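You operate a simulated robot arm through the tools that you are given. There is no shell and no other tool. Be economical: measure what you need, move in short steps, check, and stop when the job is done.

Carry out the task below with a simulated two-armed robot. There is one attempt and no reset: what you move stays moved.

Task
Take the sensor labelled "Line 2" from the top of the left wooden flap and put it on the buckle there. Then open the flat drawer, take the purple roll of strap and put it inside and shut the drawer again. Then fetch the oil can from the top of the dryer and stand it on the layout table top. Then put the middle runner on the layout table top away on the top of the rack table. Then press the tray check button three times. Then stack the peg coil labelled "25" from the top of the grading bench on top of the peg coil that says "57". Then take the foam carton on the store counter top and put it away on the rack top. Then put the brown roll of strap on the rack top. Then stack the short runner marked "95" from the rack top on top of the short runner that says "75". Then put the coil from the rack top in the gd returns. Then take the spare block that says "59" from the rack top and leave it on the right end of the crate table. Then push the tall drawer shut. Then take the beige roll of strap and leave it on the free end of the press bench. Do these in the order given. Set down upright: oil can, foam carton.

The check looks at the end state, three seconds after you hand in, the way a careful person would. Anything else that was tipped, shoved, dropped, spilled or broken makes it a failure.

Robot
Two 7-joint arms with fingered hands on one trunk, on a base that drives. Base frame: it is fixed to the floor where the robot stands at the start and does not move with it; the origin is under the middle of the robot, x ahead of it, y to its left, z up; the surface under the hand at the start is at about z = 830. Readings come in mm, rad, newtons and seconds.
The left shoulder is at the start at [89, 163, 969], the right one opposite. With the tool pointing down near the work surface each hand reaches from about 280 to 800 mm from the robot's upright axis, wherever it stands, measured 20 degrees to its own side. Places, roughly: beige roll of strap (6x6x3 cm) [-2000, -6000, 900]; brown roll of strap (6x6x3 cm) [-10800, -6100, 800]; buckle (6x5x2 cm) [700, 0, 800]; coil [-7750, -7500, 1250]; flat drawer [-300, -1800, 700]; foam carton [-11250, -6000, 750]; free end of the press bench [-6500, -4900, 800]; ja flat [-200, -1800, 700]; layout table top [-2200, -1500, 800]; middle runner [-2250, -1000, 750]; oil can [-2000, 1000, 1000]; peg coil [-5000, -3000, 750]; purple roll of strap (6x6x3 cm) [-1300, 700, 800]; rack top [-7300, -7700, 1200]; returns (25x29 cm) [-8940, -7020, 800]; right end of the crate table [-4100, -6000, 700]; sensor [500, 0, 750]; short runner [-8000, -7250, 1250]; spare block [-7000, -7750, 1250]; tall drawer [-2500, -6400, 700]; top of the rack table [-5500, -8200, 800]; tray check button [-2400, -1400, 800]. Payload 4 kg a hand.
Tool frame (each hand has its own): the origin (TCP) lies between the finger pads and is the grasp point; the fingertips stand 26 mm ahead of it; z points along the fingers, y is the line along which they close. The gripper opens to 132 mm. The gripper's body begins 73 mm behind the TCP. The gripper is a hand of 4 fingers: y runs from the thumb to the fingers, the wrist lies at [0, 0, -224] in the tool frame, and closing takes about 1.5 s.
Orientation is that of the tool frame in the base frame, as a unit quaternion [w, x, y, z]. With the fingers straight down and closing along the base's y, the tool's x points along the base's -x, its y along +y and its z along -z.

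Tools
- The arms move only by the tool play_rows. It takes "left_rows", "right_rows" or both (then of equal length, played together; a hand with none holds still); each is text: rows parted by semicolons, each of 7 numbers parted by spaces: the shift along the tool's x, y, z in mm, then the turn, a rotation vector about the tool's x, y, z in rad, then the finger opening in mm, from 0 to 132. In form: tx ty tz ax ay az grip; .... A call has 1 to 12 rows; each row is the pose to reach, as a shift and turn from the pose commanded when the call began, along the tool's axes at that moment. Each row takes 0.2 s and may step no farther than 50 mm and 0.15 rad from the row before; otherwise, or with a gripper value out of range, the whole call is refused. Where a pose cannot be reached the arm comes as near as it can. A force on the tool above 40 N (or 10 N above the force at the start of the call, whichever is more), or a blocked arm, ends the call early, and 0.2 s more pass. Each finger travels about 45 mm/s and halts on what it meets, pressing with about 24 N; the grip force reading is that of the motor and also rises with nothing between the fingers. The clock runs only during rows and for 0.2 s after the last one: add rows that repeat a pose to give the fingers time. The reply holds the time, the measured pose of the TCP, the force on the tool along the base axes, the opening and the grip force, in the units named above and with some noise, with the torque about the TCP (base axes, N m) and any sound that the robot's microphone picked up.
- Cameras (640 x 400 px; columns grow to the right, rows downward): "scene" is now at [193, -5.5, 1151.2]; the picture's right is [-0.02, -1.00, -0.01], its down [-0.44, 0.01, -0.90] and it looks along [0.90, -0.01, -0.44] (base axes); focal length 268 px, centre (320, 200). "left" rides on the left gripper at [-68, 2, -97] in its tool frame; the picture's right is [-0.03, -1.00, 0.00], its down [0.82, -0.02, -0.58] and it looks along [0.58, -0.01, 0.82] (tool axes); focal length 270 px, centre (320, 200). "right" rides on the right gripper at [68, 2, -97] in its tool frame; the picture's right is [-0.03, 1.00, 0.00], its down [-0.82, -0.02, -0.58] and it looks along [-0.58, -0.02, 0.82] (tool axes); focal length 270 px, centre (320, 200).
- get_image(camera): a new picture of that camera. It takes no simulated time.
- raise_lower(by): slides the trunk up (or, below 0, down) by that many mm; the arms and the scene camera ride with it, the base frame stays. It gives what a move gives, with no picture.
- drive_base(legs): drives the robot by 1 to 6 legs, each [ahead, turn to the left] in mm and rad, along the robot's own axes; the way and the turn of a leg run together, so that a leg with both is an arc; at most 1500 mm and 3.142 rad a leg. The arms and the cameras ride along, it lands a little off, and it stops where it bumps. It gives what a move gives.
- set_grasp(shape, hand): the hand has 4 fingers and takes this shape, open, in about a second: jaw (thumb against the fingers, like two jaws); tri (thumb and two fingers); tip (a fingertip pinch); poke (one finger out to press); point (the index stretched); flat (the hand flat); cup (the hand cupped); fist (a fist). The gripper value then closes the fingers along that shape, each until it touches; the sizes above hold for jaw. It gives what a move gives, with no picture.
- turn_head(pan, tilt): turns the head with the scene camera to pan (to the left, within 1.501 rad either way) and tilt (down, from -0.506 to 1.204), counted from straight ahead of the robot. It gives what a move gives.
- measure_at(camera, pixels): for up to 12 pixels [column, row] of the newest picture of that camera ("zoom" is the newest enlarged one), the place [x, y, z] in the base frame of the surface seen there, good to about 2 mm, but the place of the scene camera against the robot may be out by one fixed shift of up to 12 mm in any direction. It takes no simulated time.
- enlarge(camera, box): a new picture of the part [left, top, right, bottom] of that camera's present view, enlarged. It takes no simulated time.
- sign_off(): hands the job in; it is judged then, once.

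Keep the steps short. Do not move on a guess: measure, check each grasp and each placing, and mend mistakes. In all there are 392 turns and 370 pictures (those below and enlarged ones count). Leave the grippers open and the arms clear of the work at the hand-in unless told otherwise, and finish with a single line.

The tools are called after "Emit:" as a command line: name --argument value ..., lists and objects as JSON in quotes. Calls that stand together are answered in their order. play_rows: Moves the arms, as the interface text tells. Its arguments: {"type":"object","properties":{"left_rows":{"type":"string"},"right_rows":{"type":"string"}},"required":[]} The other tools are called the same way: raise_lower (by) slides the trunk up or down; set_grasp (shape, hand) gives the hand a shape; drive_base (legs) drives the base; turn_head (pan, tilt) turns the head that bears the scene camera; get_image (camera) takes a picture; measure_at (camera, pixels) gives the place of the surface under pixels of a picture; enlarge (camera, box) takes an enlarged picture of a part of a camera's view; sign_off () hands the job in.

At the start:

```text
time_s: 0.0
left_ee_pos: [573.4, 143.1, 1055.0]
left_tcp_rot: [-0.001, 0.004, 1.0, 0.005]
left_contact_force: [0.0, 0.2, -1.1]
left_moment: [-0.03, 0.03, 0.03]
left_opening: 131.8
left_gripper_force: 0.1
left_shape: jaw
right_ee_pos: [561.7, -290.4, 1058.2]
right_tcp_rot: [-0.001, 0.001, 1.0, 0.005]
right_contact_force: [-0.2, 0.7, 0.2]
right_moment: [0.01, 0.05, 0.02]
right_opening: 131.8
right_gripper_force: 0.0
right_shape: jaw
trunk travel left (down, up): [-200.0, 555.0]
robot x, y, heading: [0.3, 3.0, 0.001]
head pan, tilt: [-0.016, 0.459]
```

scene: 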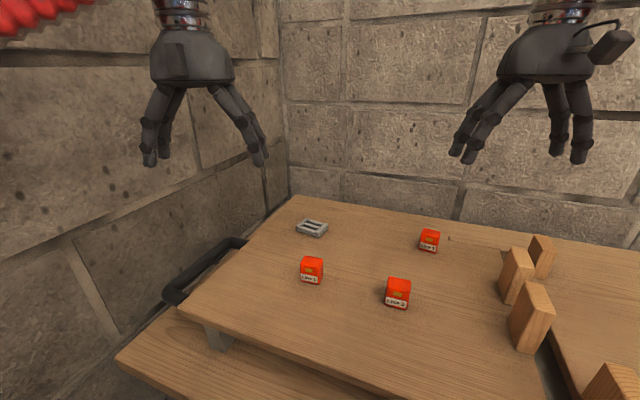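
right: 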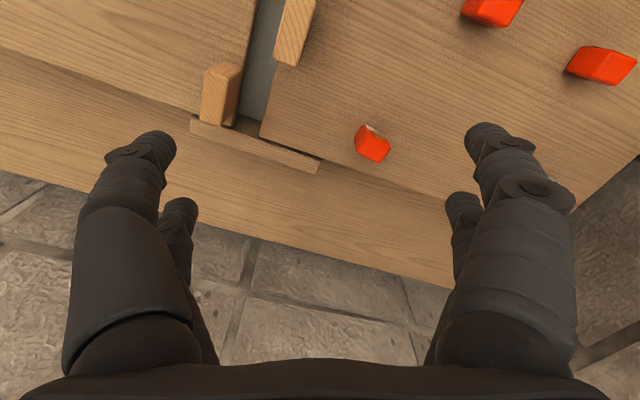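
left: 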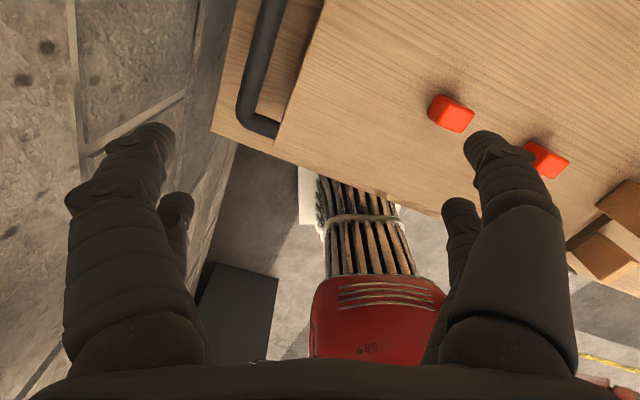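

I see three red sensors and a buckle. I'll enlarge the area to read the labels.

Emit:
enlarge --camera "scene" --box '[280, 200, 460, 312]'

Emit:
measure_at --camera "scene" --pixels '[[312, 222], [312, 232], [298, 231], [327, 234], [429, 233], [398, 282], [398, 299], [311, 262], [311, 278], [440, 300]]'

```text
3.56 times, centred on (370, 256) of scene
```

zoom: 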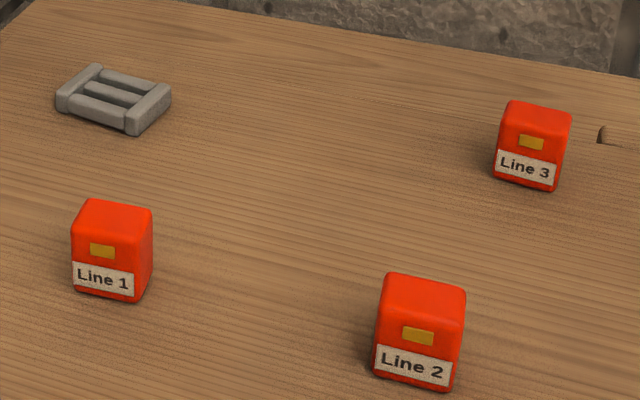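

```text
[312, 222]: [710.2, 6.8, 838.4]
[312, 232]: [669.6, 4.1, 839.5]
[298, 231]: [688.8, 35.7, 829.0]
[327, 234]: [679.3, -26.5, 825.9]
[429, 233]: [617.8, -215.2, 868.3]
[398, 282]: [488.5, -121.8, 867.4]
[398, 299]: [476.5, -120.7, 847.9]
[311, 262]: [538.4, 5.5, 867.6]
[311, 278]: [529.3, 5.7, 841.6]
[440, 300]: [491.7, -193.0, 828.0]
```

Line 2 is the middle sensor at scene (398,290). I'll check the scene offset by measuring the same objects through the right hand camera.

Emit:
measure_at --camera "right" --pixels '[[375, 145], [492, 10], [600, 62], [490, 150], [225, 70], [350, 90], [150, 40]]'

Emit:
measure_at --camera "zoom" --pixels '[[385, 275], [465, 290], [372, 315], [462, 325], [420, 295], [510, 105], [570, 112], [100, 66], [60, 95], [170, 95], [132, 128], [115, 95]]'

Emit:
enlarge --camera "right" --box '[440, 0, 640, 125]'

```text
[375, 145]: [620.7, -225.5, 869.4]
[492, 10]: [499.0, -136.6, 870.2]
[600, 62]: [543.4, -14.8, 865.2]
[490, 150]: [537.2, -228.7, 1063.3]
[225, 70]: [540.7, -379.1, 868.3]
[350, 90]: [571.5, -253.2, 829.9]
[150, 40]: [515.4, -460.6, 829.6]
```

```text
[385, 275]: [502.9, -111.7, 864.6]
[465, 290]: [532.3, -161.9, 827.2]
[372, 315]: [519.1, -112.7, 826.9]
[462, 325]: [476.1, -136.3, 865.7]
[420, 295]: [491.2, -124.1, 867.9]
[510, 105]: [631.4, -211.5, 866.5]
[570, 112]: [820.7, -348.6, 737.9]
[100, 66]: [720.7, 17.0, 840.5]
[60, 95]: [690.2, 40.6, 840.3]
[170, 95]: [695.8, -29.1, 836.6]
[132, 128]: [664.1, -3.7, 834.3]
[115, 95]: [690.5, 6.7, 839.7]
```

```text
3.20 times, centred on (540, 62) of right
```

zoom: 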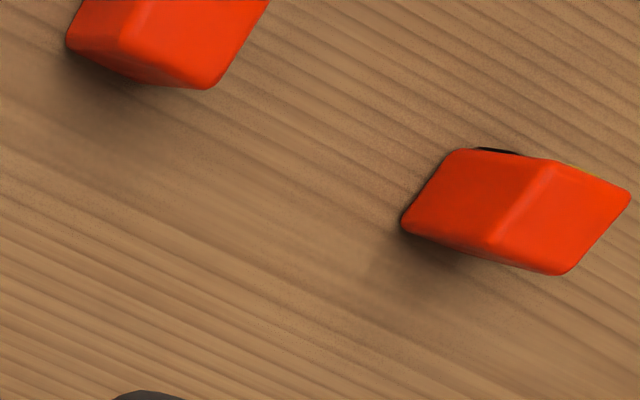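

The hand camera reads about 8 mm less in y than the scene. I'll use the left hand, bringing it above Line 2 and moving the right hand aside.

Emit:
play_rows --left_rows "10 -39 14 0 0 0 100; 20 -78 27 0 0 0 90; 30 -117 41 0 0 0 90; 40 -156 55 0 0 0 90; 50 -195 68 0 0 0 90; 60 -234 82 0 0 0 90; 70 -273 95 0 0 0 90; 70 -273 95 0 0 0 90" --right_rows "0 -16 0 0 0 0 132; 0 -32 0 0 0 0 132; 0 -48 0 0 0 0 132; 0 -64 0 0 0 0 132; 0 -80 0 0 0 0 132; 0 -96 0 0 0 0 132; 0 -110 0 0 0 0 132; 0 -110 0 0 0 0 132"

Emit:
get_image --camera "left"

Emit:
get_image --camera "scene"

```text
time_s: 1.8
left_ee_pos: [499.9, -121.8, 957.3]
left_tcp_rot: [-0.001, 0.003, 1.0, 0.002]
left_contact_force: [-0.2, -0.4, -0.7]
left_moment: [0.02, -0.02, 0.02]
left_opening: 90.7
left_gripper_force: 0.0
left_shape: jaw
right_ee_pos: [561.7, -391.1, 1061.7]
right_tcp_rot: [0.0, 0.0, 1.0, 0.0]
right_contact_force: [-0.5, 0.2, -0.2]
right_moment: [0.03, 0.01, 0.01]
right_opening: 131.6
right_gripper_force: 0.1
right_shape: jaw
trunk travel left (down, up): [-200.0, 555.0]
robot x, y, heading: [-0.2, 1.5, 0.002]
head pan, tilt: [-0.016, 0.459]
```

```text
364 pictures are left
```

left: 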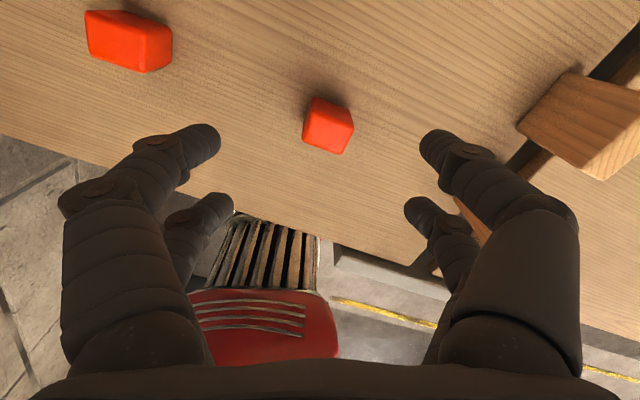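

```text
363 pictures are left
```

scene: 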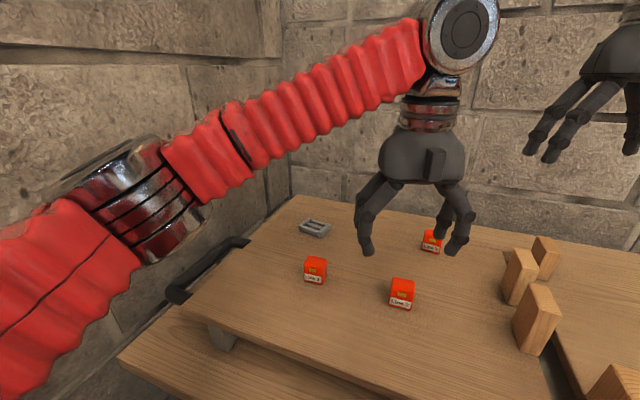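

Line 2 is under the hand at left (328,125). I'll enlarge it for exact corners.

Emit:
enlarge --camera "left" --box '[278, 85, 378, 165]'

Emit:
measure_at --camera "left" --pixels '[[328, 102], [326, 115], [345, 120], [306, 130], [340, 148], [328, 125], [315, 104], [348, 108]]'

Emit:
measure_at --camera "scene" --pixels '[[402, 283], [393, 283], [411, 283], [402, 290], [314, 222], [300, 227], [327, 229]]'

```text
5.00 times, centred on (328, 125) of left
```

zoom: 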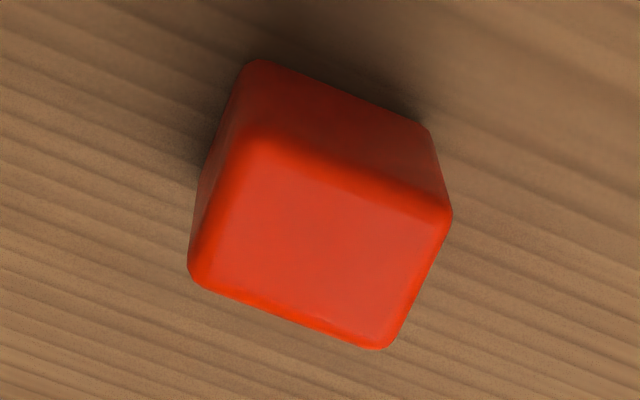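

```text
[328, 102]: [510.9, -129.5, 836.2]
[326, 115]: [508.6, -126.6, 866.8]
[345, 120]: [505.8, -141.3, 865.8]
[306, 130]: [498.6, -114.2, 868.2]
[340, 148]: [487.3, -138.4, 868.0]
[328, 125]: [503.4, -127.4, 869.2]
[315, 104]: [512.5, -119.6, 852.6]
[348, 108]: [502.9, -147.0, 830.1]
```

```text
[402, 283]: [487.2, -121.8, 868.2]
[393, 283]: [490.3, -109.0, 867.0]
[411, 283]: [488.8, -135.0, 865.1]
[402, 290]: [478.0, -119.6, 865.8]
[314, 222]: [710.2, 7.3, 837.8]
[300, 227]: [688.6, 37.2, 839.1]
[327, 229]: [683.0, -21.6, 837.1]
```

The sensor's top centre is about [497,-129,868], turned about 20°. I'll rotate the hand to match and come down part way.

Emit:
play_rows --left_rows "0 0 10 0 0 0.12 90; 0 0 25 0 0 0.24 90; 0 0 40 0 0 0.35 90; 0 0 50 0 0 0.35 90; 0 0 50 0 0 0.35 90; 0 0 50 0 0 0.35 90"

Emit:
get_image --camera "left"

```text
time_s: 3.2
left_ee_pos: [501.7, -121.5, 909.2]
left_tcp_rot: [-0.001, 0.177, 0.984, 0.001]
left_contact_force: [0.2, -0.2, 0.2]
left_moment: [-0.02, 0.0, 0.0]
left_opening: 90.7
left_gripper_force: 0.0
left_shape: jaw
right_ee_pos: [561.8, -391.4, 1061.7]
right_tcp_rot: [-0.001, 0.0, 1.0, 0.0]
right_contact_force: [0.4, -0.2, 0.2]
right_moment: [0.03, -0.02, -0.01]
right_opening: 131.9
right_gripper_force: 0.0
right_shape: jaw
trunk travel left (down, up): [-200.0, 555.0]
robot x, y, heading: [7.1, -2.1, -0.002]
head pan, tilt: [-0.016, 0.459]
```

```text
361 pictures are left
```

left: 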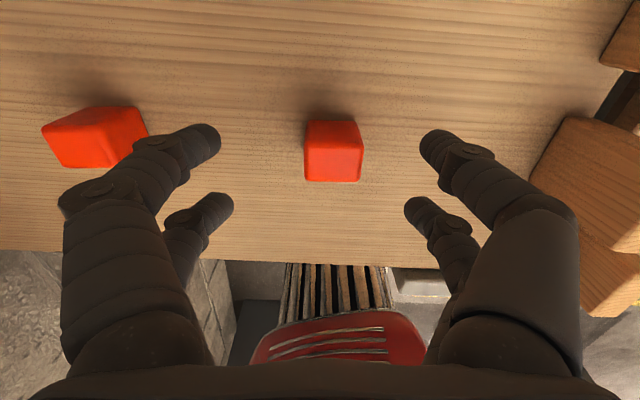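

The sensor is now square to the fingers at (333,152). I'll measure its top face.

Emit:
measure_at --camera "left" --pixels '[[308, 150], [360, 150], [334, 147], [308, 176], [358, 178], [334, 178], [334, 130]]'

```text
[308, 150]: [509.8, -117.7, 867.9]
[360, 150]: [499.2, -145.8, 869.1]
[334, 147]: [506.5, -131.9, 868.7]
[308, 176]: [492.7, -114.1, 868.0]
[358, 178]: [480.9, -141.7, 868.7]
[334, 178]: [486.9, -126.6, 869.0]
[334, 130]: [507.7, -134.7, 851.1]
```

The hand needs to shift about tx +2, ty −8.5 and come down 48 mm. Then I'll close and lift a little.

Emit:
play_rows --left_rows "2 -8.5 15 0 0 0 80; 2 -8.5 32 0 0 0 70; 2 -8.5 48 0 0 0 65; 2 -8.5 48 0 0 0 50; 2 -8.5 48 0 0 0 30; 2 -8.5 48 0 0 0 20; 2 -8.5 48 0 0 0 15; 2 -8.5 48 0 0 0 15; 2 -8.5 48 0 0 0 15; 2 -8.5 30 0 0 0 15; 2 -8.5 8 0 0 0 15; 2 -8.5 -12 0 0 0 15"

Emit:
get_image --camera "left"

Emit:
get_image --camera "scene"

```text
time_s: 5.8
left_ee_pos: [497.3, -128.6, 922.1]
left_tcp_rot: [-0.001, 0.178, 0.984, 0.0]
left_contact_force: [-0.6, -0.4, 0.4]
left_moment: [-0.04, -0.01, 0.02]
left_opening: 3.5
left_gripper_force: 23.9
left_shape: jaw
right_ee_pos: [561.8, -392.6, 1062.1]
right_tcp_rot: [-0.001, 0.001, 1.0, 0.0]
right_contact_force: [-0.5, 0.0, 0.1]
right_moment: [0.02, -0.01, -0.01]
right_opening: 131.9
right_gripper_force: 0.2
right_shape: jaw
trunk travel left (down, up): [-200.0, 555.0]
robot x, y, heading: [-0.3, 0.9, -0.001]
head pan, tilt: [-0.016, 0.459]
```

```text
360 pictures are left
```

left: 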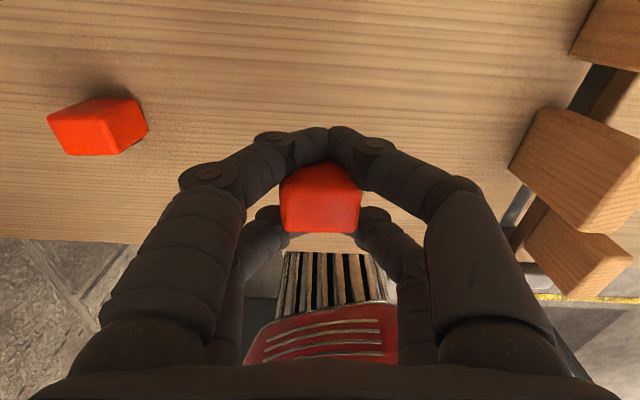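

```text
359 pictures are left
```

scene: 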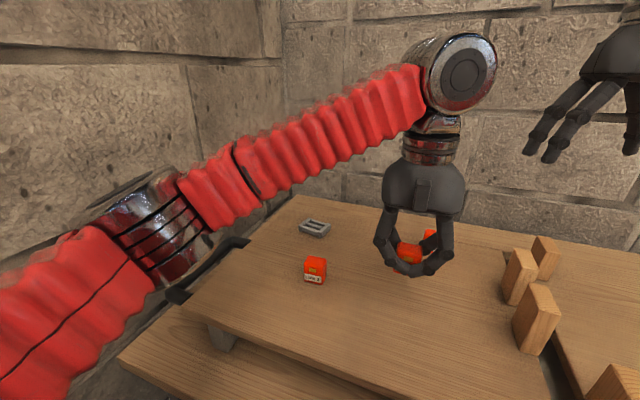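

The sensor is held, but the fingers seem to have curled round it. I'll look closer.

Emit:
enlarge --camera "scene" --box '[360, 200, 470, 290]'

Emit:
enlarge --camera "left" --box '[220, 110, 420, 250]'

Emit:
measure_at --camera "left" --pixels '[[300, 210], [340, 210], [320, 185], [320, 170], [325, 145], [285, 185], [355, 185]]'

```text
4.44 times, centred on (415, 245) of scene
```

zoom: 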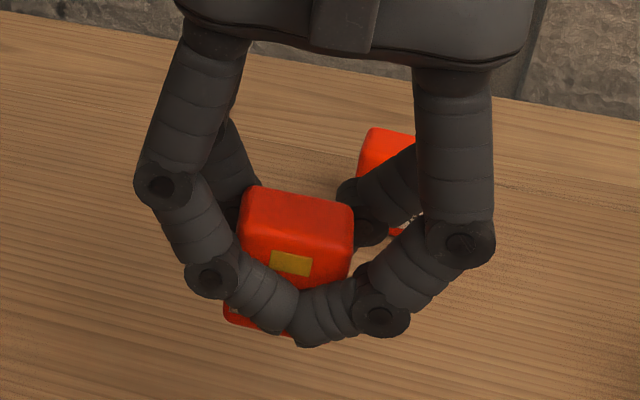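

```text
2.86 times, centred on (320, 180) of left
```

zoom: 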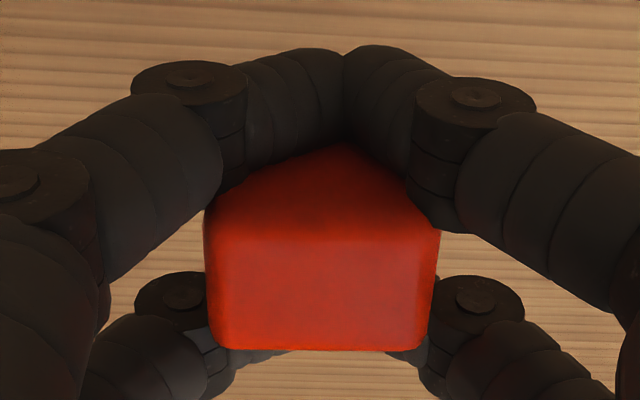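

```text
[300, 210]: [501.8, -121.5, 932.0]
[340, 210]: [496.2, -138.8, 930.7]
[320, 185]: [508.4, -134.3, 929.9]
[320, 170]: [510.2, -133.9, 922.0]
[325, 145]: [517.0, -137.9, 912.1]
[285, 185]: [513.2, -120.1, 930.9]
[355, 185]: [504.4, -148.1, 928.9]
```

The sensor's top sits 9 mm above the TCP, firmly held. I'll carry it near the buckle and look at the buckle with the hand camera.

Emit:
play_rows --left_rows "0 0 -40 0 0 0 15; -20 35 -48 0 0 0 15; -42 70 -48 0 0 0 15; -64 106 -48 0 0 0 15; -86 142 -48 0 0 0 15; -108 178 -48 0 0 0 15; -108 178 -48 0 0 0 15; -108 178 -48 0 0 0 15"

Emit:
get_image --camera "left"

```text
time_s: 7.6
left_ee_pos: [663.1, 0.2, 970.6]
left_tcp_rot: [-0.001, 0.177, 0.984, 0.0]
left_contact_force: [0.0, 0.0, -0.4]
left_moment: [-0.02, 0.01, -0.01]
left_opening: 3.5
left_gripper_force: 24.5
left_shape: jaw
right_ee_pos: [562.3, -390.8, 1060.4]
right_tcp_rot: [-0.001, 0.001, 1.0, 0.001]
right_contact_force: [-0.2, -0.7, -0.1]
right_moment: [-0.01, 0.0, 0.03]
right_opening: 131.5
right_gripper_force: 0.0
right_shape: jaw
trunk travel left (down, up): [-200.0, 555.0]
robot x, y, heading: [0.9, -1.0, 0.001]
head pan, tilt: [-0.016, 0.459]
```

```text
356 pictures are left
```

left: 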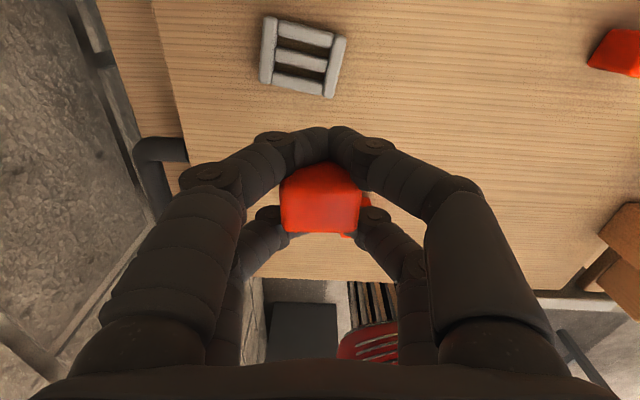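

The buckle is at left (303,57). I'll measure its corners.

Emit:
measure_at --camera "left" --pixels '[[270, 20], [340, 42], [328, 92], [266, 78], [303, 57], [268, 50], [335, 66], [300, 82], [306, 32]]'

```text
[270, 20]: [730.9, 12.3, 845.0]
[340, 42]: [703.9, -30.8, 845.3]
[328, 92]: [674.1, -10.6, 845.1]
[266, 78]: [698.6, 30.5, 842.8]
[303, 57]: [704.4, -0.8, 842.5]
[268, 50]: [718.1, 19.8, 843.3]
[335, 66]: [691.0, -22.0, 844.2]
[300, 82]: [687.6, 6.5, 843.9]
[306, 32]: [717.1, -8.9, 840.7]
```

The buckle centre is [702, 0, 844]. I'll turn 0.15 rad to align and come down to just above it.

Emit:
play_rows --left_rows "-36 14 10 0 0 0.05 15; -36 14 40 0 0 0.1 15; -36 14 65 0 0 0.15 15; -36 14 85 0 0 0.15 15; -36 14 85 0 0 0.15 15; -36 14 85 0 0 0.15 15"

Emit:
get_image --camera "left"

Emit:
get_image --camera "scene"

```text
time_s: 9.0
left_ee_pos: [701.8, 1.1, 885.2]
left_tcp_rot: [-0.001, 0.25, 0.968, 0.001]
left_contact_force: [-1.0, -0.2, 0.6]
left_moment: [-0.01, 0.03, 0.03]
left_opening: 3.0
left_gripper_force: 24.2
left_shape: jaw
left hand out of reach, approached as far as the arm can: row 1
right_ee_pos: [562.6, -391.8, 1061.2]
right_tcp_rot: [-0.001, 0.001, 1.0, -0.001]
right_contact_force: [0.4, -0.6, 0.4]
right_moment: [-0.01, 0.01, -0.01]
right_opening: 131.9
right_gripper_force: 0.0
right_shape: jaw
trunk travel left (down, up): [-200.0, 555.0]
robot x, y, heading: [3.0, -0.9, -0.005]
head pan, tilt: [-0.016, 0.459]
```

```text
355 pictures are left
```

left: 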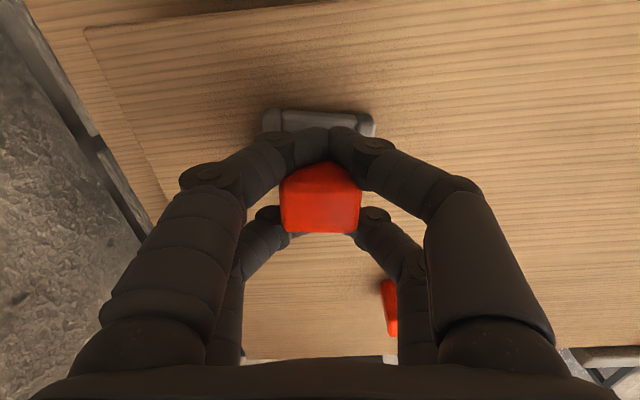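

```text
354 pictures are left
```

scene: 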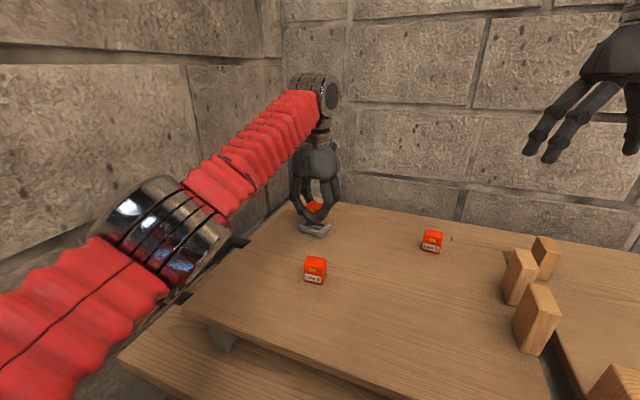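

The buckle is centred below. I'll lower 9 mm.

Emit:
play_rows --left_rows "0 0 3 0 0 0 15; 0 0 6 0 0 0 15; 0 0 9 0 0 0 15; 0 0 9 0 0 0 15; 0 0 9 0 0 0 15"

Emit:
enlarge --camera "scene" --box '[270, 160, 370, 240]'

```text
time_s: 10.2
left_ee_pos: [698.8, 0.6, 876.7]
left_tcp_rot: [0.0, 0.25, 0.968, 0.001]
left_contact_force: [-0.2, -0.1, 0.7]
left_moment: [-0.01, 0.01, -0.01]
left_opening: 2.8
left_gripper_force: 23.3
left_shape: jaw
right_ee_pos: [562.6, -390.7, 1062.6]
right_tcp_rot: [-0.001, 0.0, 1.0, 0.0]
right_contact_force: [-0.2, 0.2, -0.2]
right_moment: [0.01, -0.02, 0.02]
right_opening: 131.7
right_gripper_force: 0.1
right_shape: jaw
trunk travel left (down, up): [-200.0, 555.0]
robot x, y, heading: [-0.8, 0.6, 0.001]
head pan, tilt: [-0.016, 0.459]
```

```text
5.00 times, centred on (320, 200) of scene
```

zoom: 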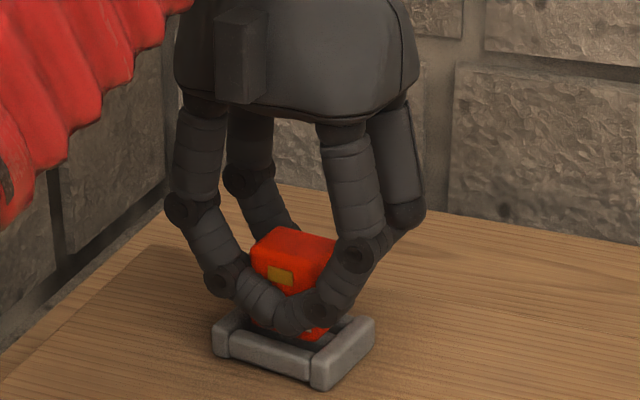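

It is almost touching. I'll lower 2 mm more, then open and lift away.

Emit:
play_rows --left_rows "0 0 1 0 0 0 15; 0 0 2.5 0 0 0 15; 0 0 2.5 0 0 0 15"

Emit:
play_rows --left_rows "0 0 0 0 0 0 25; 0 0 0 0 0 0 35; 0 0 0 0 0 0 50; 0 0 0 0 0 0 65; 0 0 0 0 0 0 75; 0 0 0 0 0 0 75; 0 0 -20 0 0 0 80; 0 0 -60 0 0 0 90; 0 0 -100 0 0 0 90"

Emit:
enlarge --camera "scene" --box '[270, 160, 370, 240]'

Emit:
get_image --camera "left"

```text
time_s: 11.0
left_ee_pos: [698.4, -0.4, 875.8]
left_tcp_rot: [0.001, 0.25, 0.968, 0.002]
left_contact_force: [3.8, 1.0, 11.1]
left_moment: [-0.06, 0.02, 0.01]
left_opening: 3.2
left_gripper_force: 23.8
left_shape: jaw
right_ee_pos: [561.5, -390.8, 1061.6]
right_tcp_rot: [0.001, 0.001, 1.0, 0.0]
right_contact_force: [0.3, 0.0, 0.1]
right_moment: [0.0, 0.0, -0.01]
right_opening: 132.0
right_gripper_force: 0.0
right_shape: jaw
trunk travel left (down, up): [-200.0, 555.0]
robot x, y, heading: [-3.9, -0.8, 0.001]
head pan, tilt: [-0.016, 0.459]
```

```text
time_s: 13.0
left_ee_pos: [688.5, 6.7, 968.4]
left_tcp_rot: [-0.002, 0.25, 0.968, 0.001]
left_contact_force: [0.1, -0.1, -0.5]
left_moment: [-0.03, -0.02, 0.01]
left_opening: 89.7
left_gripper_force: 0.0
left_shape: jaw
left hand out of reach, approached as far as the arm can: row 9
right_ee_pos: [561.9, -389.8, 1062.1]
right_tcp_rot: [-0.001, 0.001, 1.0, 0.0]
right_contact_force: [-0.8, -0.2, 0.7]
right_moment: [0.01, 0.0, 0.02]
right_opening: 131.7
right_gripper_force: 0.0
right_shape: jaw
trunk travel left (down, up): [-200.0, 555.0]
robot x, y, heading: [-1.3, 2.2, -0.002]
head pan, tilt: [-0.016, 0.459]
```

```text
5.00 times, centred on (320, 200) of scene
```

zoom: 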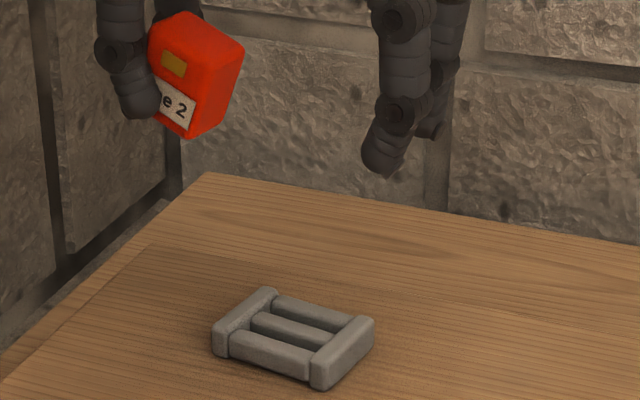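

```text
351 pictures are left
```

left: 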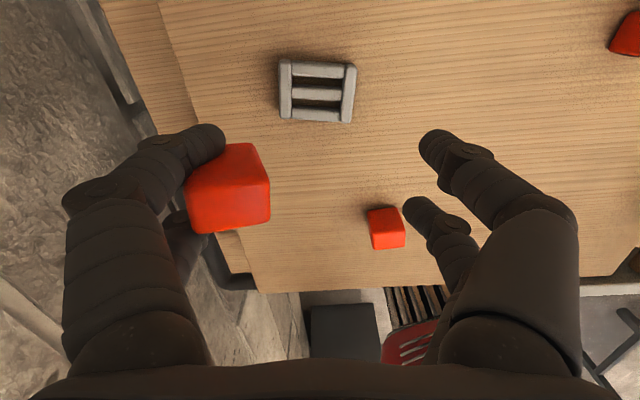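

The sensor stuck to the left finger pair instead of staying on the buckle. Before anything falls, I'll look closely at how it is held.

Emit:
enlarge --camera "left" --box '[140, 100, 300, 260]'

Emit:
enlarge --camera "scene" --box '[270, 120, 370, 200]'

```text
2.50 times, centred on (220, 180) of left
```

zoom: 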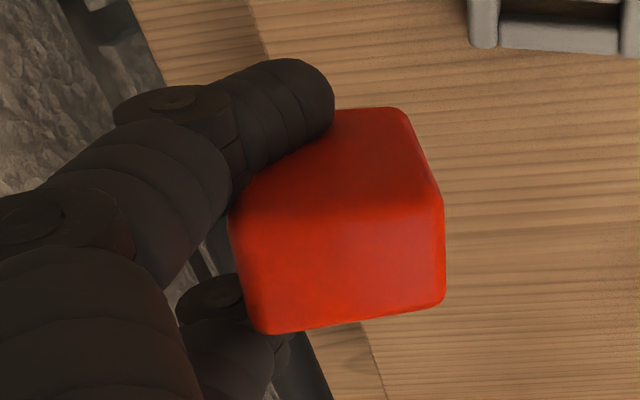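

```text
5.00 times, centred on (320, 160) of scene
```

zoom: 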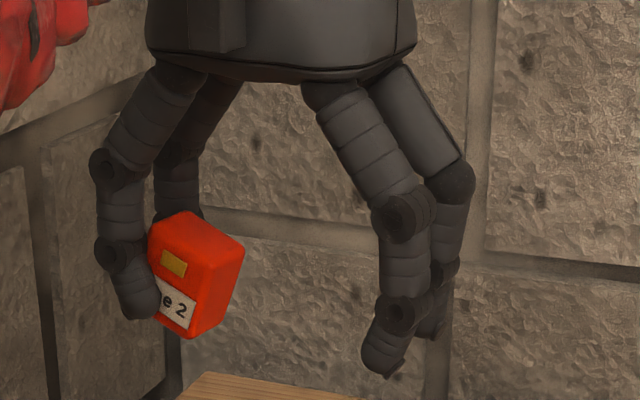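

It's wedged between the two left fingers. I'll measure how it hangs before setting it on clear table.

Emit:
measure_at --camera "left" --pixels '[[230, 205], [200, 220], [265, 205], [225, 165], [255, 160], [360, 210], [320, 260], [240, 260], [450, 100]]'

```text
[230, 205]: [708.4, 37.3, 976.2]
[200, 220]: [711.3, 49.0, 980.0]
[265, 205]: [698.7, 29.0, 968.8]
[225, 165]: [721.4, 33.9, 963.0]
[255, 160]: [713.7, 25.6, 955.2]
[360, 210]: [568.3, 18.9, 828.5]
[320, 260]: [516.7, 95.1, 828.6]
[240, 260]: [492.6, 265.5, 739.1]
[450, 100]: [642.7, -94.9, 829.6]
```

I'll re-close on it in the air, then carry it to clear flap at about [575,-117] and lower it.

Emit:
play_rows --left_rows "0 0 0 0 0 0 60; 0 0 0 0 0 0 30; 0 0 0 0 0 0 15; 0 0 0 0 0 0 15; 0 0 0 0 0 0 15; 8 -33 0 0 0 0 15; 16 -66 0 0 0 0 15; 24 -99 0 0 0 0 15; 32 -132 0 0 0 0 15; 39 -163 0 0 0 0 15; 39 -163 0 0 0 0 15"

Emit:
get_image --camera "left"

```text
time_s: 15.4
left_ee_pos: [574.0, -119.0, 968.6]
left_tcp_rot: [-0.001, 0.251, 0.968, 0.001]
left_contact_force: [0.4, -0.1, -0.6]
left_moment: [0.04, -0.01, 0.03]
left_opening: 15.4
left_gripper_force: 0.0
left_shape: jaw
right_ee_pos: [564.0, -389.9, 1060.7]
right_tcp_rot: [0.0, 0.001, 1.0, 0.001]
right_contact_force: [-0.1, -0.1, -0.2]
right_moment: [0.0, -0.02, 0.0]
right_opening: 131.9
right_gripper_force: 0.1
right_shape: jaw
trunk travel left (down, up): [-200.0, 555.0]
robot x, y, heading: [1.2, 0.4, -0.001]
head pan, tilt: [-0.016, 0.459]
```

```text
348 pictures are left
```

left: 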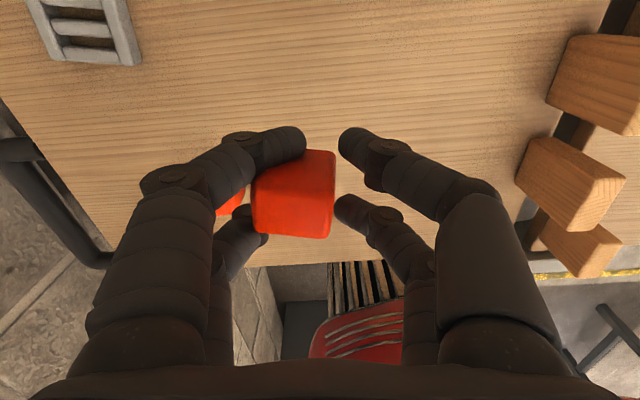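

Still wedged on the left fingers, not yet touched by the right ones. I'll close fully to hold it and lower it to the table.

Emit:
play_rows --left_rows "0 0 0 0 0 0 5; 0 0 0 0 0 0 0; 0 0 0 0 0 0 0; 0 0 0 0 0 0 0; 0 0 30 0 0 0 0; 0 0 60 0 0 0 0; 0 0 85 0 0 0 0; 0 0 98 0 0 0 0; 0 0 102 0 0 0 0; 0 0 105 0 0 0 0; 0 0 107 0 0 0 0; 0 0 107 0 0 0 0"

Emit:
enlarge --camera "scene" --box '[330, 180, 470, 290]'

Emit:
get_image --camera "left"

```text
time_s: 18.0
left_ee_pos: [575.2, -117.5, 860.8]
left_tcp_rot: [-0.001, 0.251, 0.968, 0.001]
left_contact_force: [0.0, 0.1, 0.3]
left_moment: [0.03, 0.02, 0.01]
left_opening: 0.6
left_gripper_force: 23.9
left_shape: jaw
right_ee_pos: [563.3, -391.3, 1061.4]
right_tcp_rot: [-0.001, 0.001, 1.0, 0.0]
right_contact_force: [0.2, 0.0, 0.4]
right_moment: [0.0, -0.02, -0.03]
right_opening: 131.9
right_gripper_force: 0.1
right_shape: jaw
trunk travel left (down, up): [-200.0, 555.0]
robot x, y, heading: [2.2, -2.5, -0.002]
head pan, tilt: [-0.016, 0.459]
```

```text
3.64 times, centred on (400, 235) of scene
```

zoom: 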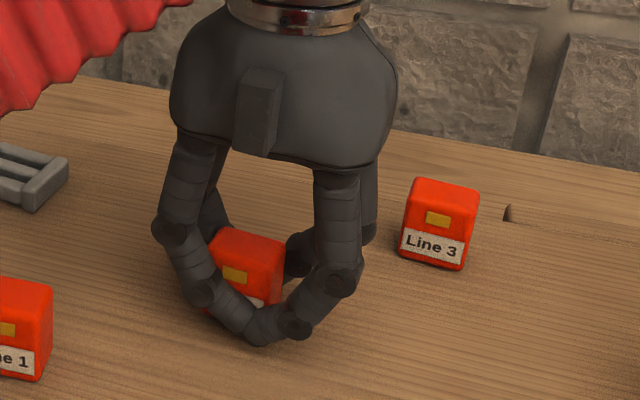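

```text
346 pictures are left
```

left: 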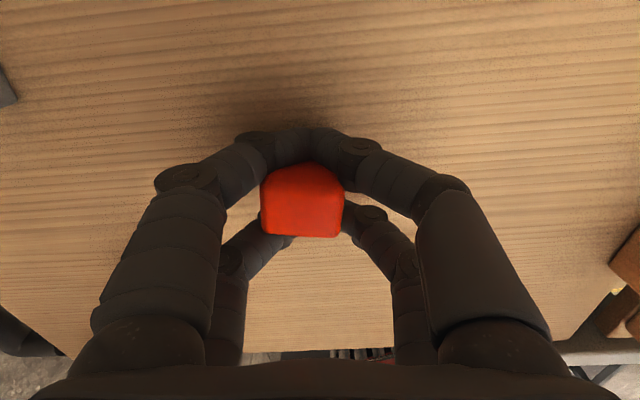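

The sensor is near the table. I'll press 2 mm, open slightly and see which fingers it clings to.

Emit:
play_rows --left_rows "0 0 1 0 0 0 0; 0 0 2 0 0 0 0; 0 0 2 0 0 0 10; 0 0 2 0 0 0 20; 0 0 2 0 0 0 30; 0 0 2 0 0 0 40; 0 0 2 0 0 0 50; 0 0 2 0 0 0 50"

Emit:
enlarge --camera "scene" --box '[330, 180, 470, 290]'

Emit:
get_image --camera "left"

```text
time_s: 19.8
left_ee_pos: [575.1, -117.1, 860.5]
left_tcp_rot: [-0.001, 0.251, 0.968, 0.0]
left_contact_force: [-0.3, -1.4, 5.3]
left_moment: [-0.02, -0.06, -0.02]
left_opening: 48.6
left_gripper_force: 0.0
left_shape: jaw
right_ee_pos: [561.5, -391.7, 1061.8]
right_tcp_rot: [-0.002, 0.001, 1.0, 0.0]
right_contact_force: [1.1, -0.1, 0.3]
right_moment: [0.02, 0.01, 0.02]
right_opening: 131.7
right_gripper_force: 0.1
right_shape: jaw
trunk travel left (down, up): [-200.0, 555.0]
robot x, y, heading: [1.8, -2.7, -0.001]
head pan, tilt: [-0.016, 0.459]
```

```text
3.64 times, centred on (400, 235) of scene
```

zoom: 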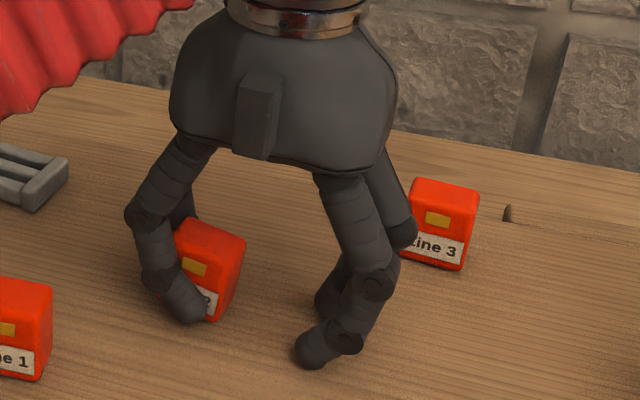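

```text
344 pictures are left
```

left: 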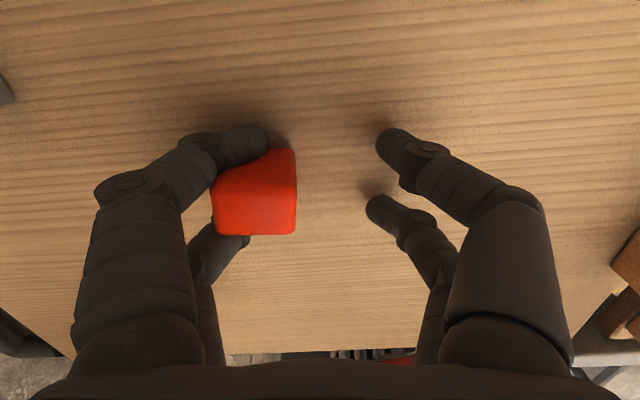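

It clings to the left pair again. I'll change the hand's shape to "tri" so one finger moves off.

Emit:
set_grasp --hand "left" --shape "tri"

Emit:
enlarge --camera "scene" --box '[330, 180, 470, 290]'

Emit:
get_image --camera "left"

```text
time_s: 20.7
left_ee_pos: [574.2, -117.9, 860.8]
left_tcp_rot: [0.0, 0.25, 0.968, 0.0]
left_contact_force: [-1.2, -2.3, 8.3]
left_moment: [0.18, -0.16, 0.02]
left_opening: 131.6
left_gripper_force: 0.1
left_shape: tri
right_ee_pos: [561.5, -391.2, 1062.2]
right_tcp_rot: [-0.001, 0.001, 1.0, -0.001]
right_contact_force: [0.7, -0.4, 0.7]
right_moment: [-0.03, 0.02, 0.01]
right_opening: 132.0
right_gripper_force: 0.1
right_shape: jaw
trunk travel left (down, up): [-200.0, 555.0]
robot x, y, heading: [-0.8, -2.0, 0.003]
head pan, tilt: [-0.016, 0.459]
```

```text
3.64 times, centred on (400, 235) of scene
```

zoom: 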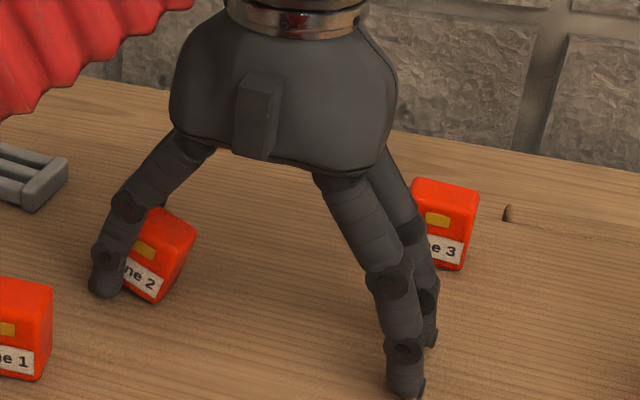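

```text
342 pictures are left
```

left: 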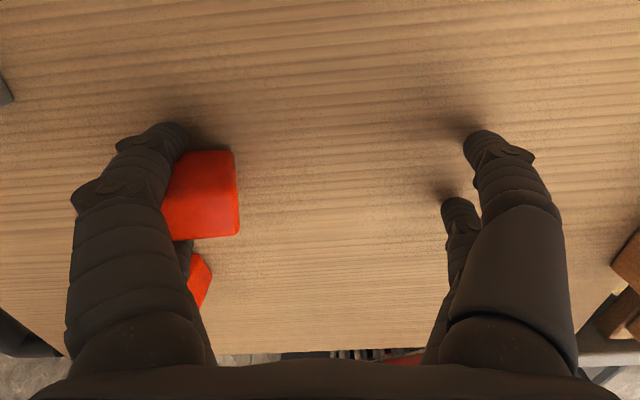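

Still stuck, and the left fingers are near Line 1. I'll narrow to 70 to move off from Line 1 before trying another shape.

Emit:
play_rows --left_rows "0 0 0 0 0 0 110; 0 0 0 0 0 0 90; 0 0 0 0 0 0 70; 0 0 0 0 0 0 60; 0 0 0 0 0 0 60; 0 0 0 0 0 0 60"

Emit:
get_image --camera "left"

Emit:
enlarge --camera "scene" --box '[290, 180, 470, 300]'

```text
time_s: 22.1
left_ee_pos: [574.0, -117.7, 859.0]
left_tcp_rot: [-0.001, 0.25, 0.968, 0.001]
left_contact_force: [0.2, -0.2, -0.9]
left_moment: [-0.01, 0.03, -0.02]
left_opening: 60.7
left_gripper_force: 0.0
left_shape: tri
right_ee_pos: [562.3, -390.7, 1061.2]
right_tcp_rot: [0.0, 0.001, 1.0, 0.0]
right_contact_force: [0.3, -0.8, 1.2]
right_moment: [-0.01, -0.01, -0.01]
right_opening: 131.9
right_gripper_force: 0.0
right_shape: jaw
trunk travel left (down, up): [-200.0, 555.0]
robot x, y, heading: [-2.5, 1.0, 0.003]
head pan, tilt: [-0.016, 0.459]
```

```text
341 pictures are left
```

left: 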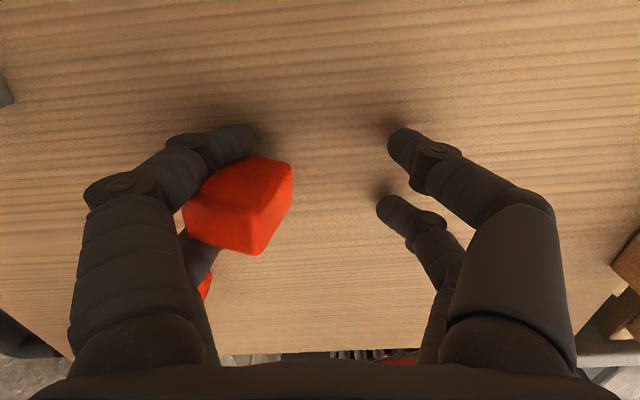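

```text
3.33 times, centred on (380, 240) of scene
```

zoom: 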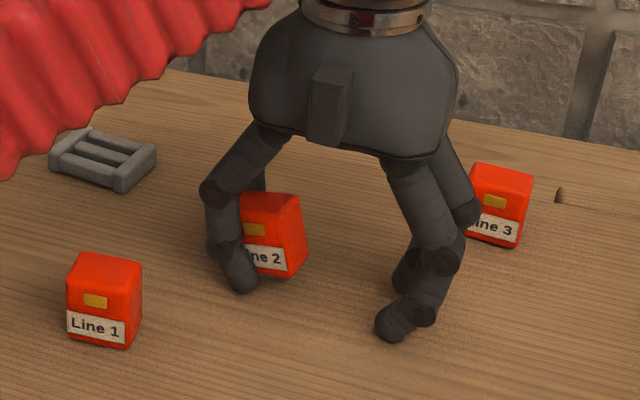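

The sensor has turned, so it looks freed. I'll open slightly and rise 25 mm, then check.

Emit:
play_rows --left_rows "0 5 0 0 0 0 75; 0 5 0 0 0 0 85; 0 5 -5 0 0 0 85; 0 5 -15 0 0 0 85; 0 5 -25 0 0 0 85"

Emit:
enlarge --camera "scene" --box '[290, 180, 470, 300]'

```text
time_s: 23.3
left_ee_pos: [577.6, -113.4, 883.8]
left_tcp_rot: [-0.001, 0.25, 0.968, 0.001]
left_contact_force: [0.7, -0.1, -0.5]
left_moment: [-0.04, -0.03, 0.04]
left_opening: 85.0
left_gripper_force: 0.0
left_shape: tri
right_ee_pos: [561.0, -391.1, 1061.8]
right_tcp_rot: [-0.001, 0.001, 1.0, 0.0]
right_contact_force: [-0.9, 1.3, 0.6]
right_moment: [-0.01, -0.01, 0.04]
right_opening: 131.8
right_gripper_force: 0.0
right_shape: jaw
trunk travel left (down, up): [-200.0, 555.0]
robot x, y, heading: [-1.2, -1.2, -0.001]
head pan, tilt: [-0.016, 0.459]
```

```text
3.33 times, centred on (380, 240) of scene
```

zoom: 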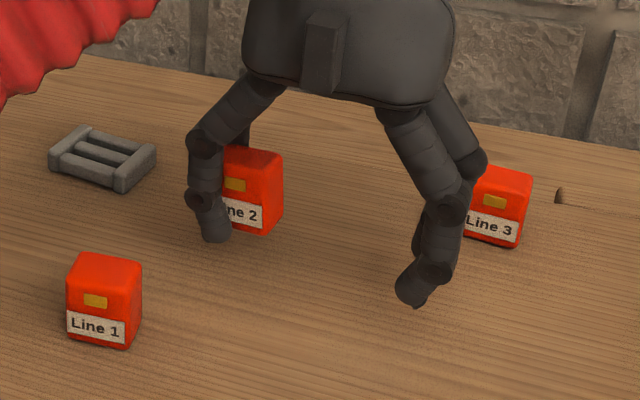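

It came up with the hand again. I'll look from the hand camera.

Emit:
enlarge --camera "left" --box '[60, 80, 380, 280]'

```text
2.00 times, centred on (220, 180) of left
```

zoom: 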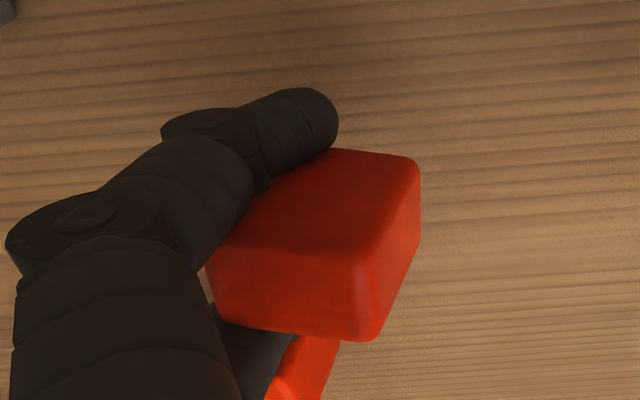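

It's wedged diagonally between the two left fingers. I'll lower it back to the table and try the "tip" shape.

Emit:
play_rows --left_rows "0 -5 10 0 0 0 75; 0 -10 20 0 0 0 65; 0 -10 24 0 0 0 60; 0 -10 24 0 0 0 60"

Emit:
set_grasp --hand "left" --shape "tip"

Emit:
get_image --camera "left"

Emit:
enlarge --camera "scene" --box '[290, 180, 470, 300]'

```text
time_s: 24.3
left_ee_pos: [573.0, -121.4, 860.3]
left_tcp_rot: [-0.001, 0.25, 0.968, 0.001]
left_contact_force: [0.9, 0.3, -0.8]
left_moment: [-0.01, 0.01, -0.02]
left_opening: 60.6
left_gripper_force: 0.0
left_shape: tri
right_ee_pos: [562.0, -391.3, 1061.2]
right_tcp_rot: [-0.002, 0.001, 1.0, 0.0]
right_contact_force: [-0.2, -0.3, 0.3]
right_moment: [0.0, 0.02, 0.03]
right_opening: 132.0
right_gripper_force: 0.1
right_shape: jaw
trunk travel left (down, up): [-200.0, 555.0]
robot x, y, heading: [-3.7, -0.7, 0.002]
head pan, tilt: [-0.016, 0.459]
```

```text
time_s: 25.2
left_ee_pos: [572.8, -122.7, 859.6]
left_tcp_rot: [-0.001, 0.251, 0.968, 0.001]
left_contact_force: [-0.2, 0.2, 3.2]
left_moment: [0.06, -0.08, 0.0]
left_opening: 131.6
left_gripper_force: 0.1
left_shape: tip
right_ee_pos: [561.3, -390.5, 1061.3]
right_tcp_rot: [-0.001, 0.001, 1.0, 0.001]
right_contact_force: [0.0, 0.0, -0.3]
right_moment: [0.01, 0.0, 0.02]
right_opening: 131.9
right_gripper_force: 0.1
right_shape: jaw
trunk travel left (down, up): [-200.0, 555.0]
robot x, y, heading: [-0.5, -0.1, -0.001]
head pan, tilt: [-0.016, 0.459]
```

```text
337 pictures are left
```

left: 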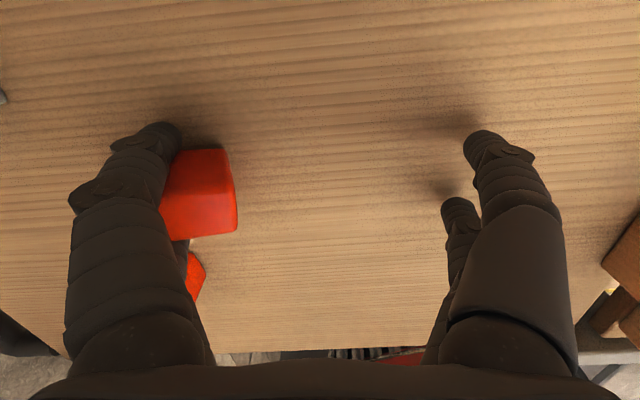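

```text
3.33 times, centred on (380, 240) of scene
```

zoom: 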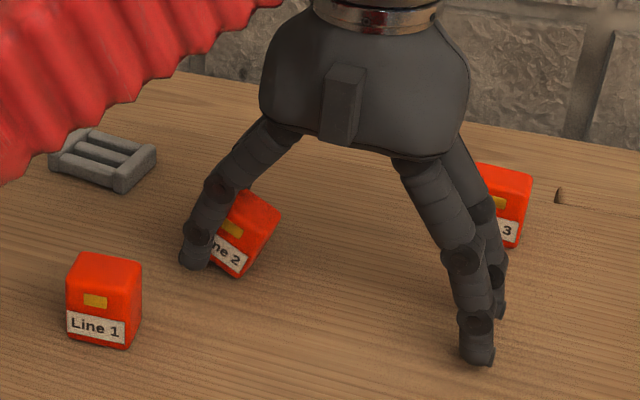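

Still wedged, but closing in "tip" should move only one finger of the pair. I'll close partly and look.

Emit:
play_rows --left_rows "0 0 0 0 0 0 110; 0 0 0 0 0 0 90; 0 0 0 0 0 0 80; 0 0 0 0 0 0 80; 0 0 0 0 0 0 80"

Emit:
get_image --camera "left"

Emit:
enlarge --camera "scene" --box '[290, 180, 470, 300]'

```text
time_s: 26.4
left_ee_pos: [573.3, -121.6, 860.2]
left_tcp_rot: [-0.001, 0.251, 0.968, 0.001]
left_contact_force: [0.4, -0.7, -1.3]
left_moment: [-0.04, 0.03, 0.02]
left_opening: 80.6
left_gripper_force: 0.1
left_shape: tip
right_ee_pos: [562.2, -390.7, 1062.4]
right_tcp_rot: [-0.001, 0.001, 1.0, 0.0]
right_contact_force: [-0.8, -0.3, 0.1]
right_moment: [-0.01, -0.02, 0.01]
right_opening: 132.0
right_gripper_force: 0.1
right_shape: jaw
trunk travel left (down, up): [-200.0, 555.0]
robot x, y, heading: [-2.2, 1.1, -0.001]
head pan, tilt: [-0.016, 0.459]
```

```text
335 pictures are left
```

left: 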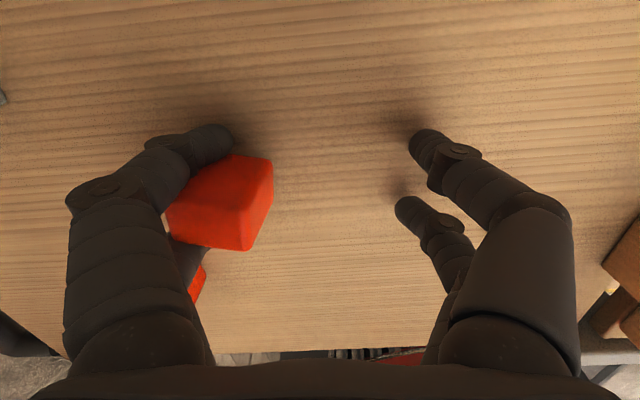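

```text
3.33 times, centred on (380, 240) of scene
```

zoom: 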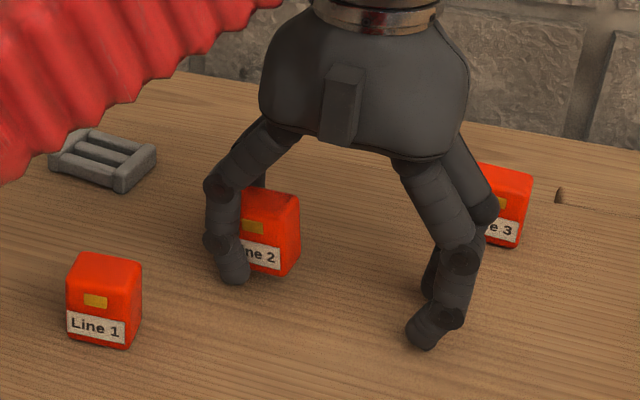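

The front finger moves and the back one stays, which twists the sensor out. I'll close further to 45.

Emit:
play_rows --left_rows "0 0 0 0 0 0 65; 0 0 0 0 0 0 50; 0 0 0 0 0 0 40; 0 0 0 0 0 0 30; 0 0 0 0 0 0 30; 0 0 0 0 0 0 30"

Emit:
get_image --camera "left"

Emit:
enlarge --camera "scene" --box '[290, 180, 470, 300]'

```text
time_s: 27.8
left_ee_pos: [574.5, -123.3, 859.2]
left_tcp_rot: [-0.001, 0.251, 0.968, 0.001]
left_contact_force: [1.1, -0.2, -1.0]
left_moment: [-0.05, 0.01, -0.02]
left_opening: 30.0
left_gripper_force: 0.1
left_shape: tip
right_ee_pos: [562.7, -390.6, 1061.3]
right_tcp_rot: [-0.001, 0.001, 1.0, -0.001]
right_contact_force: [0.1, 0.6, 0.7]
right_moment: [-0.04, -0.01, 0.0]
right_opening: 132.3
right_gripper_force: 0.1
right_shape: jaw
trunk travel left (down, up): [-200.0, 555.0]
robot x, y, heading: [2.2, -2.4, 0.001]
head pan, tilt: [-0.016, 0.459]
```

```text
333 pictures are left
```

left: 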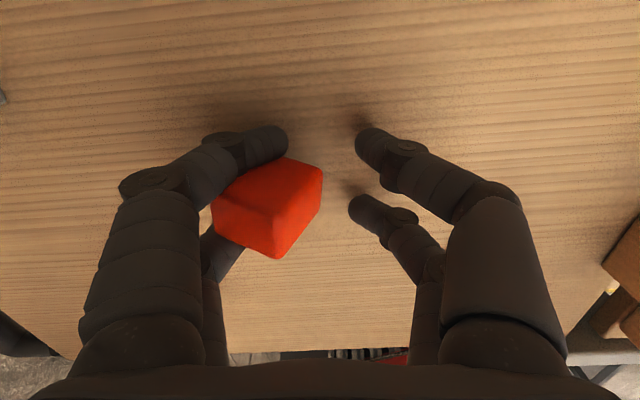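

```text
3.33 times, centred on (380, 240) of scene
```

zoom: 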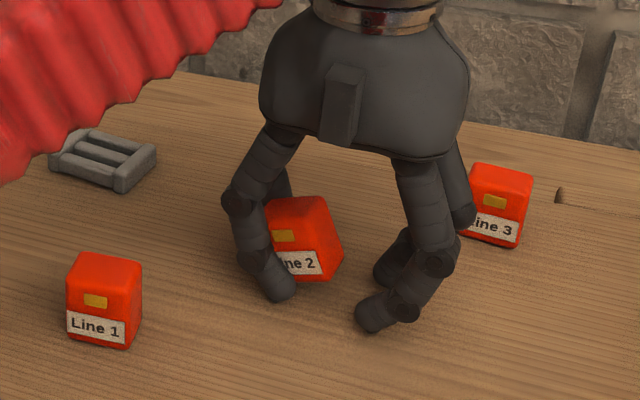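

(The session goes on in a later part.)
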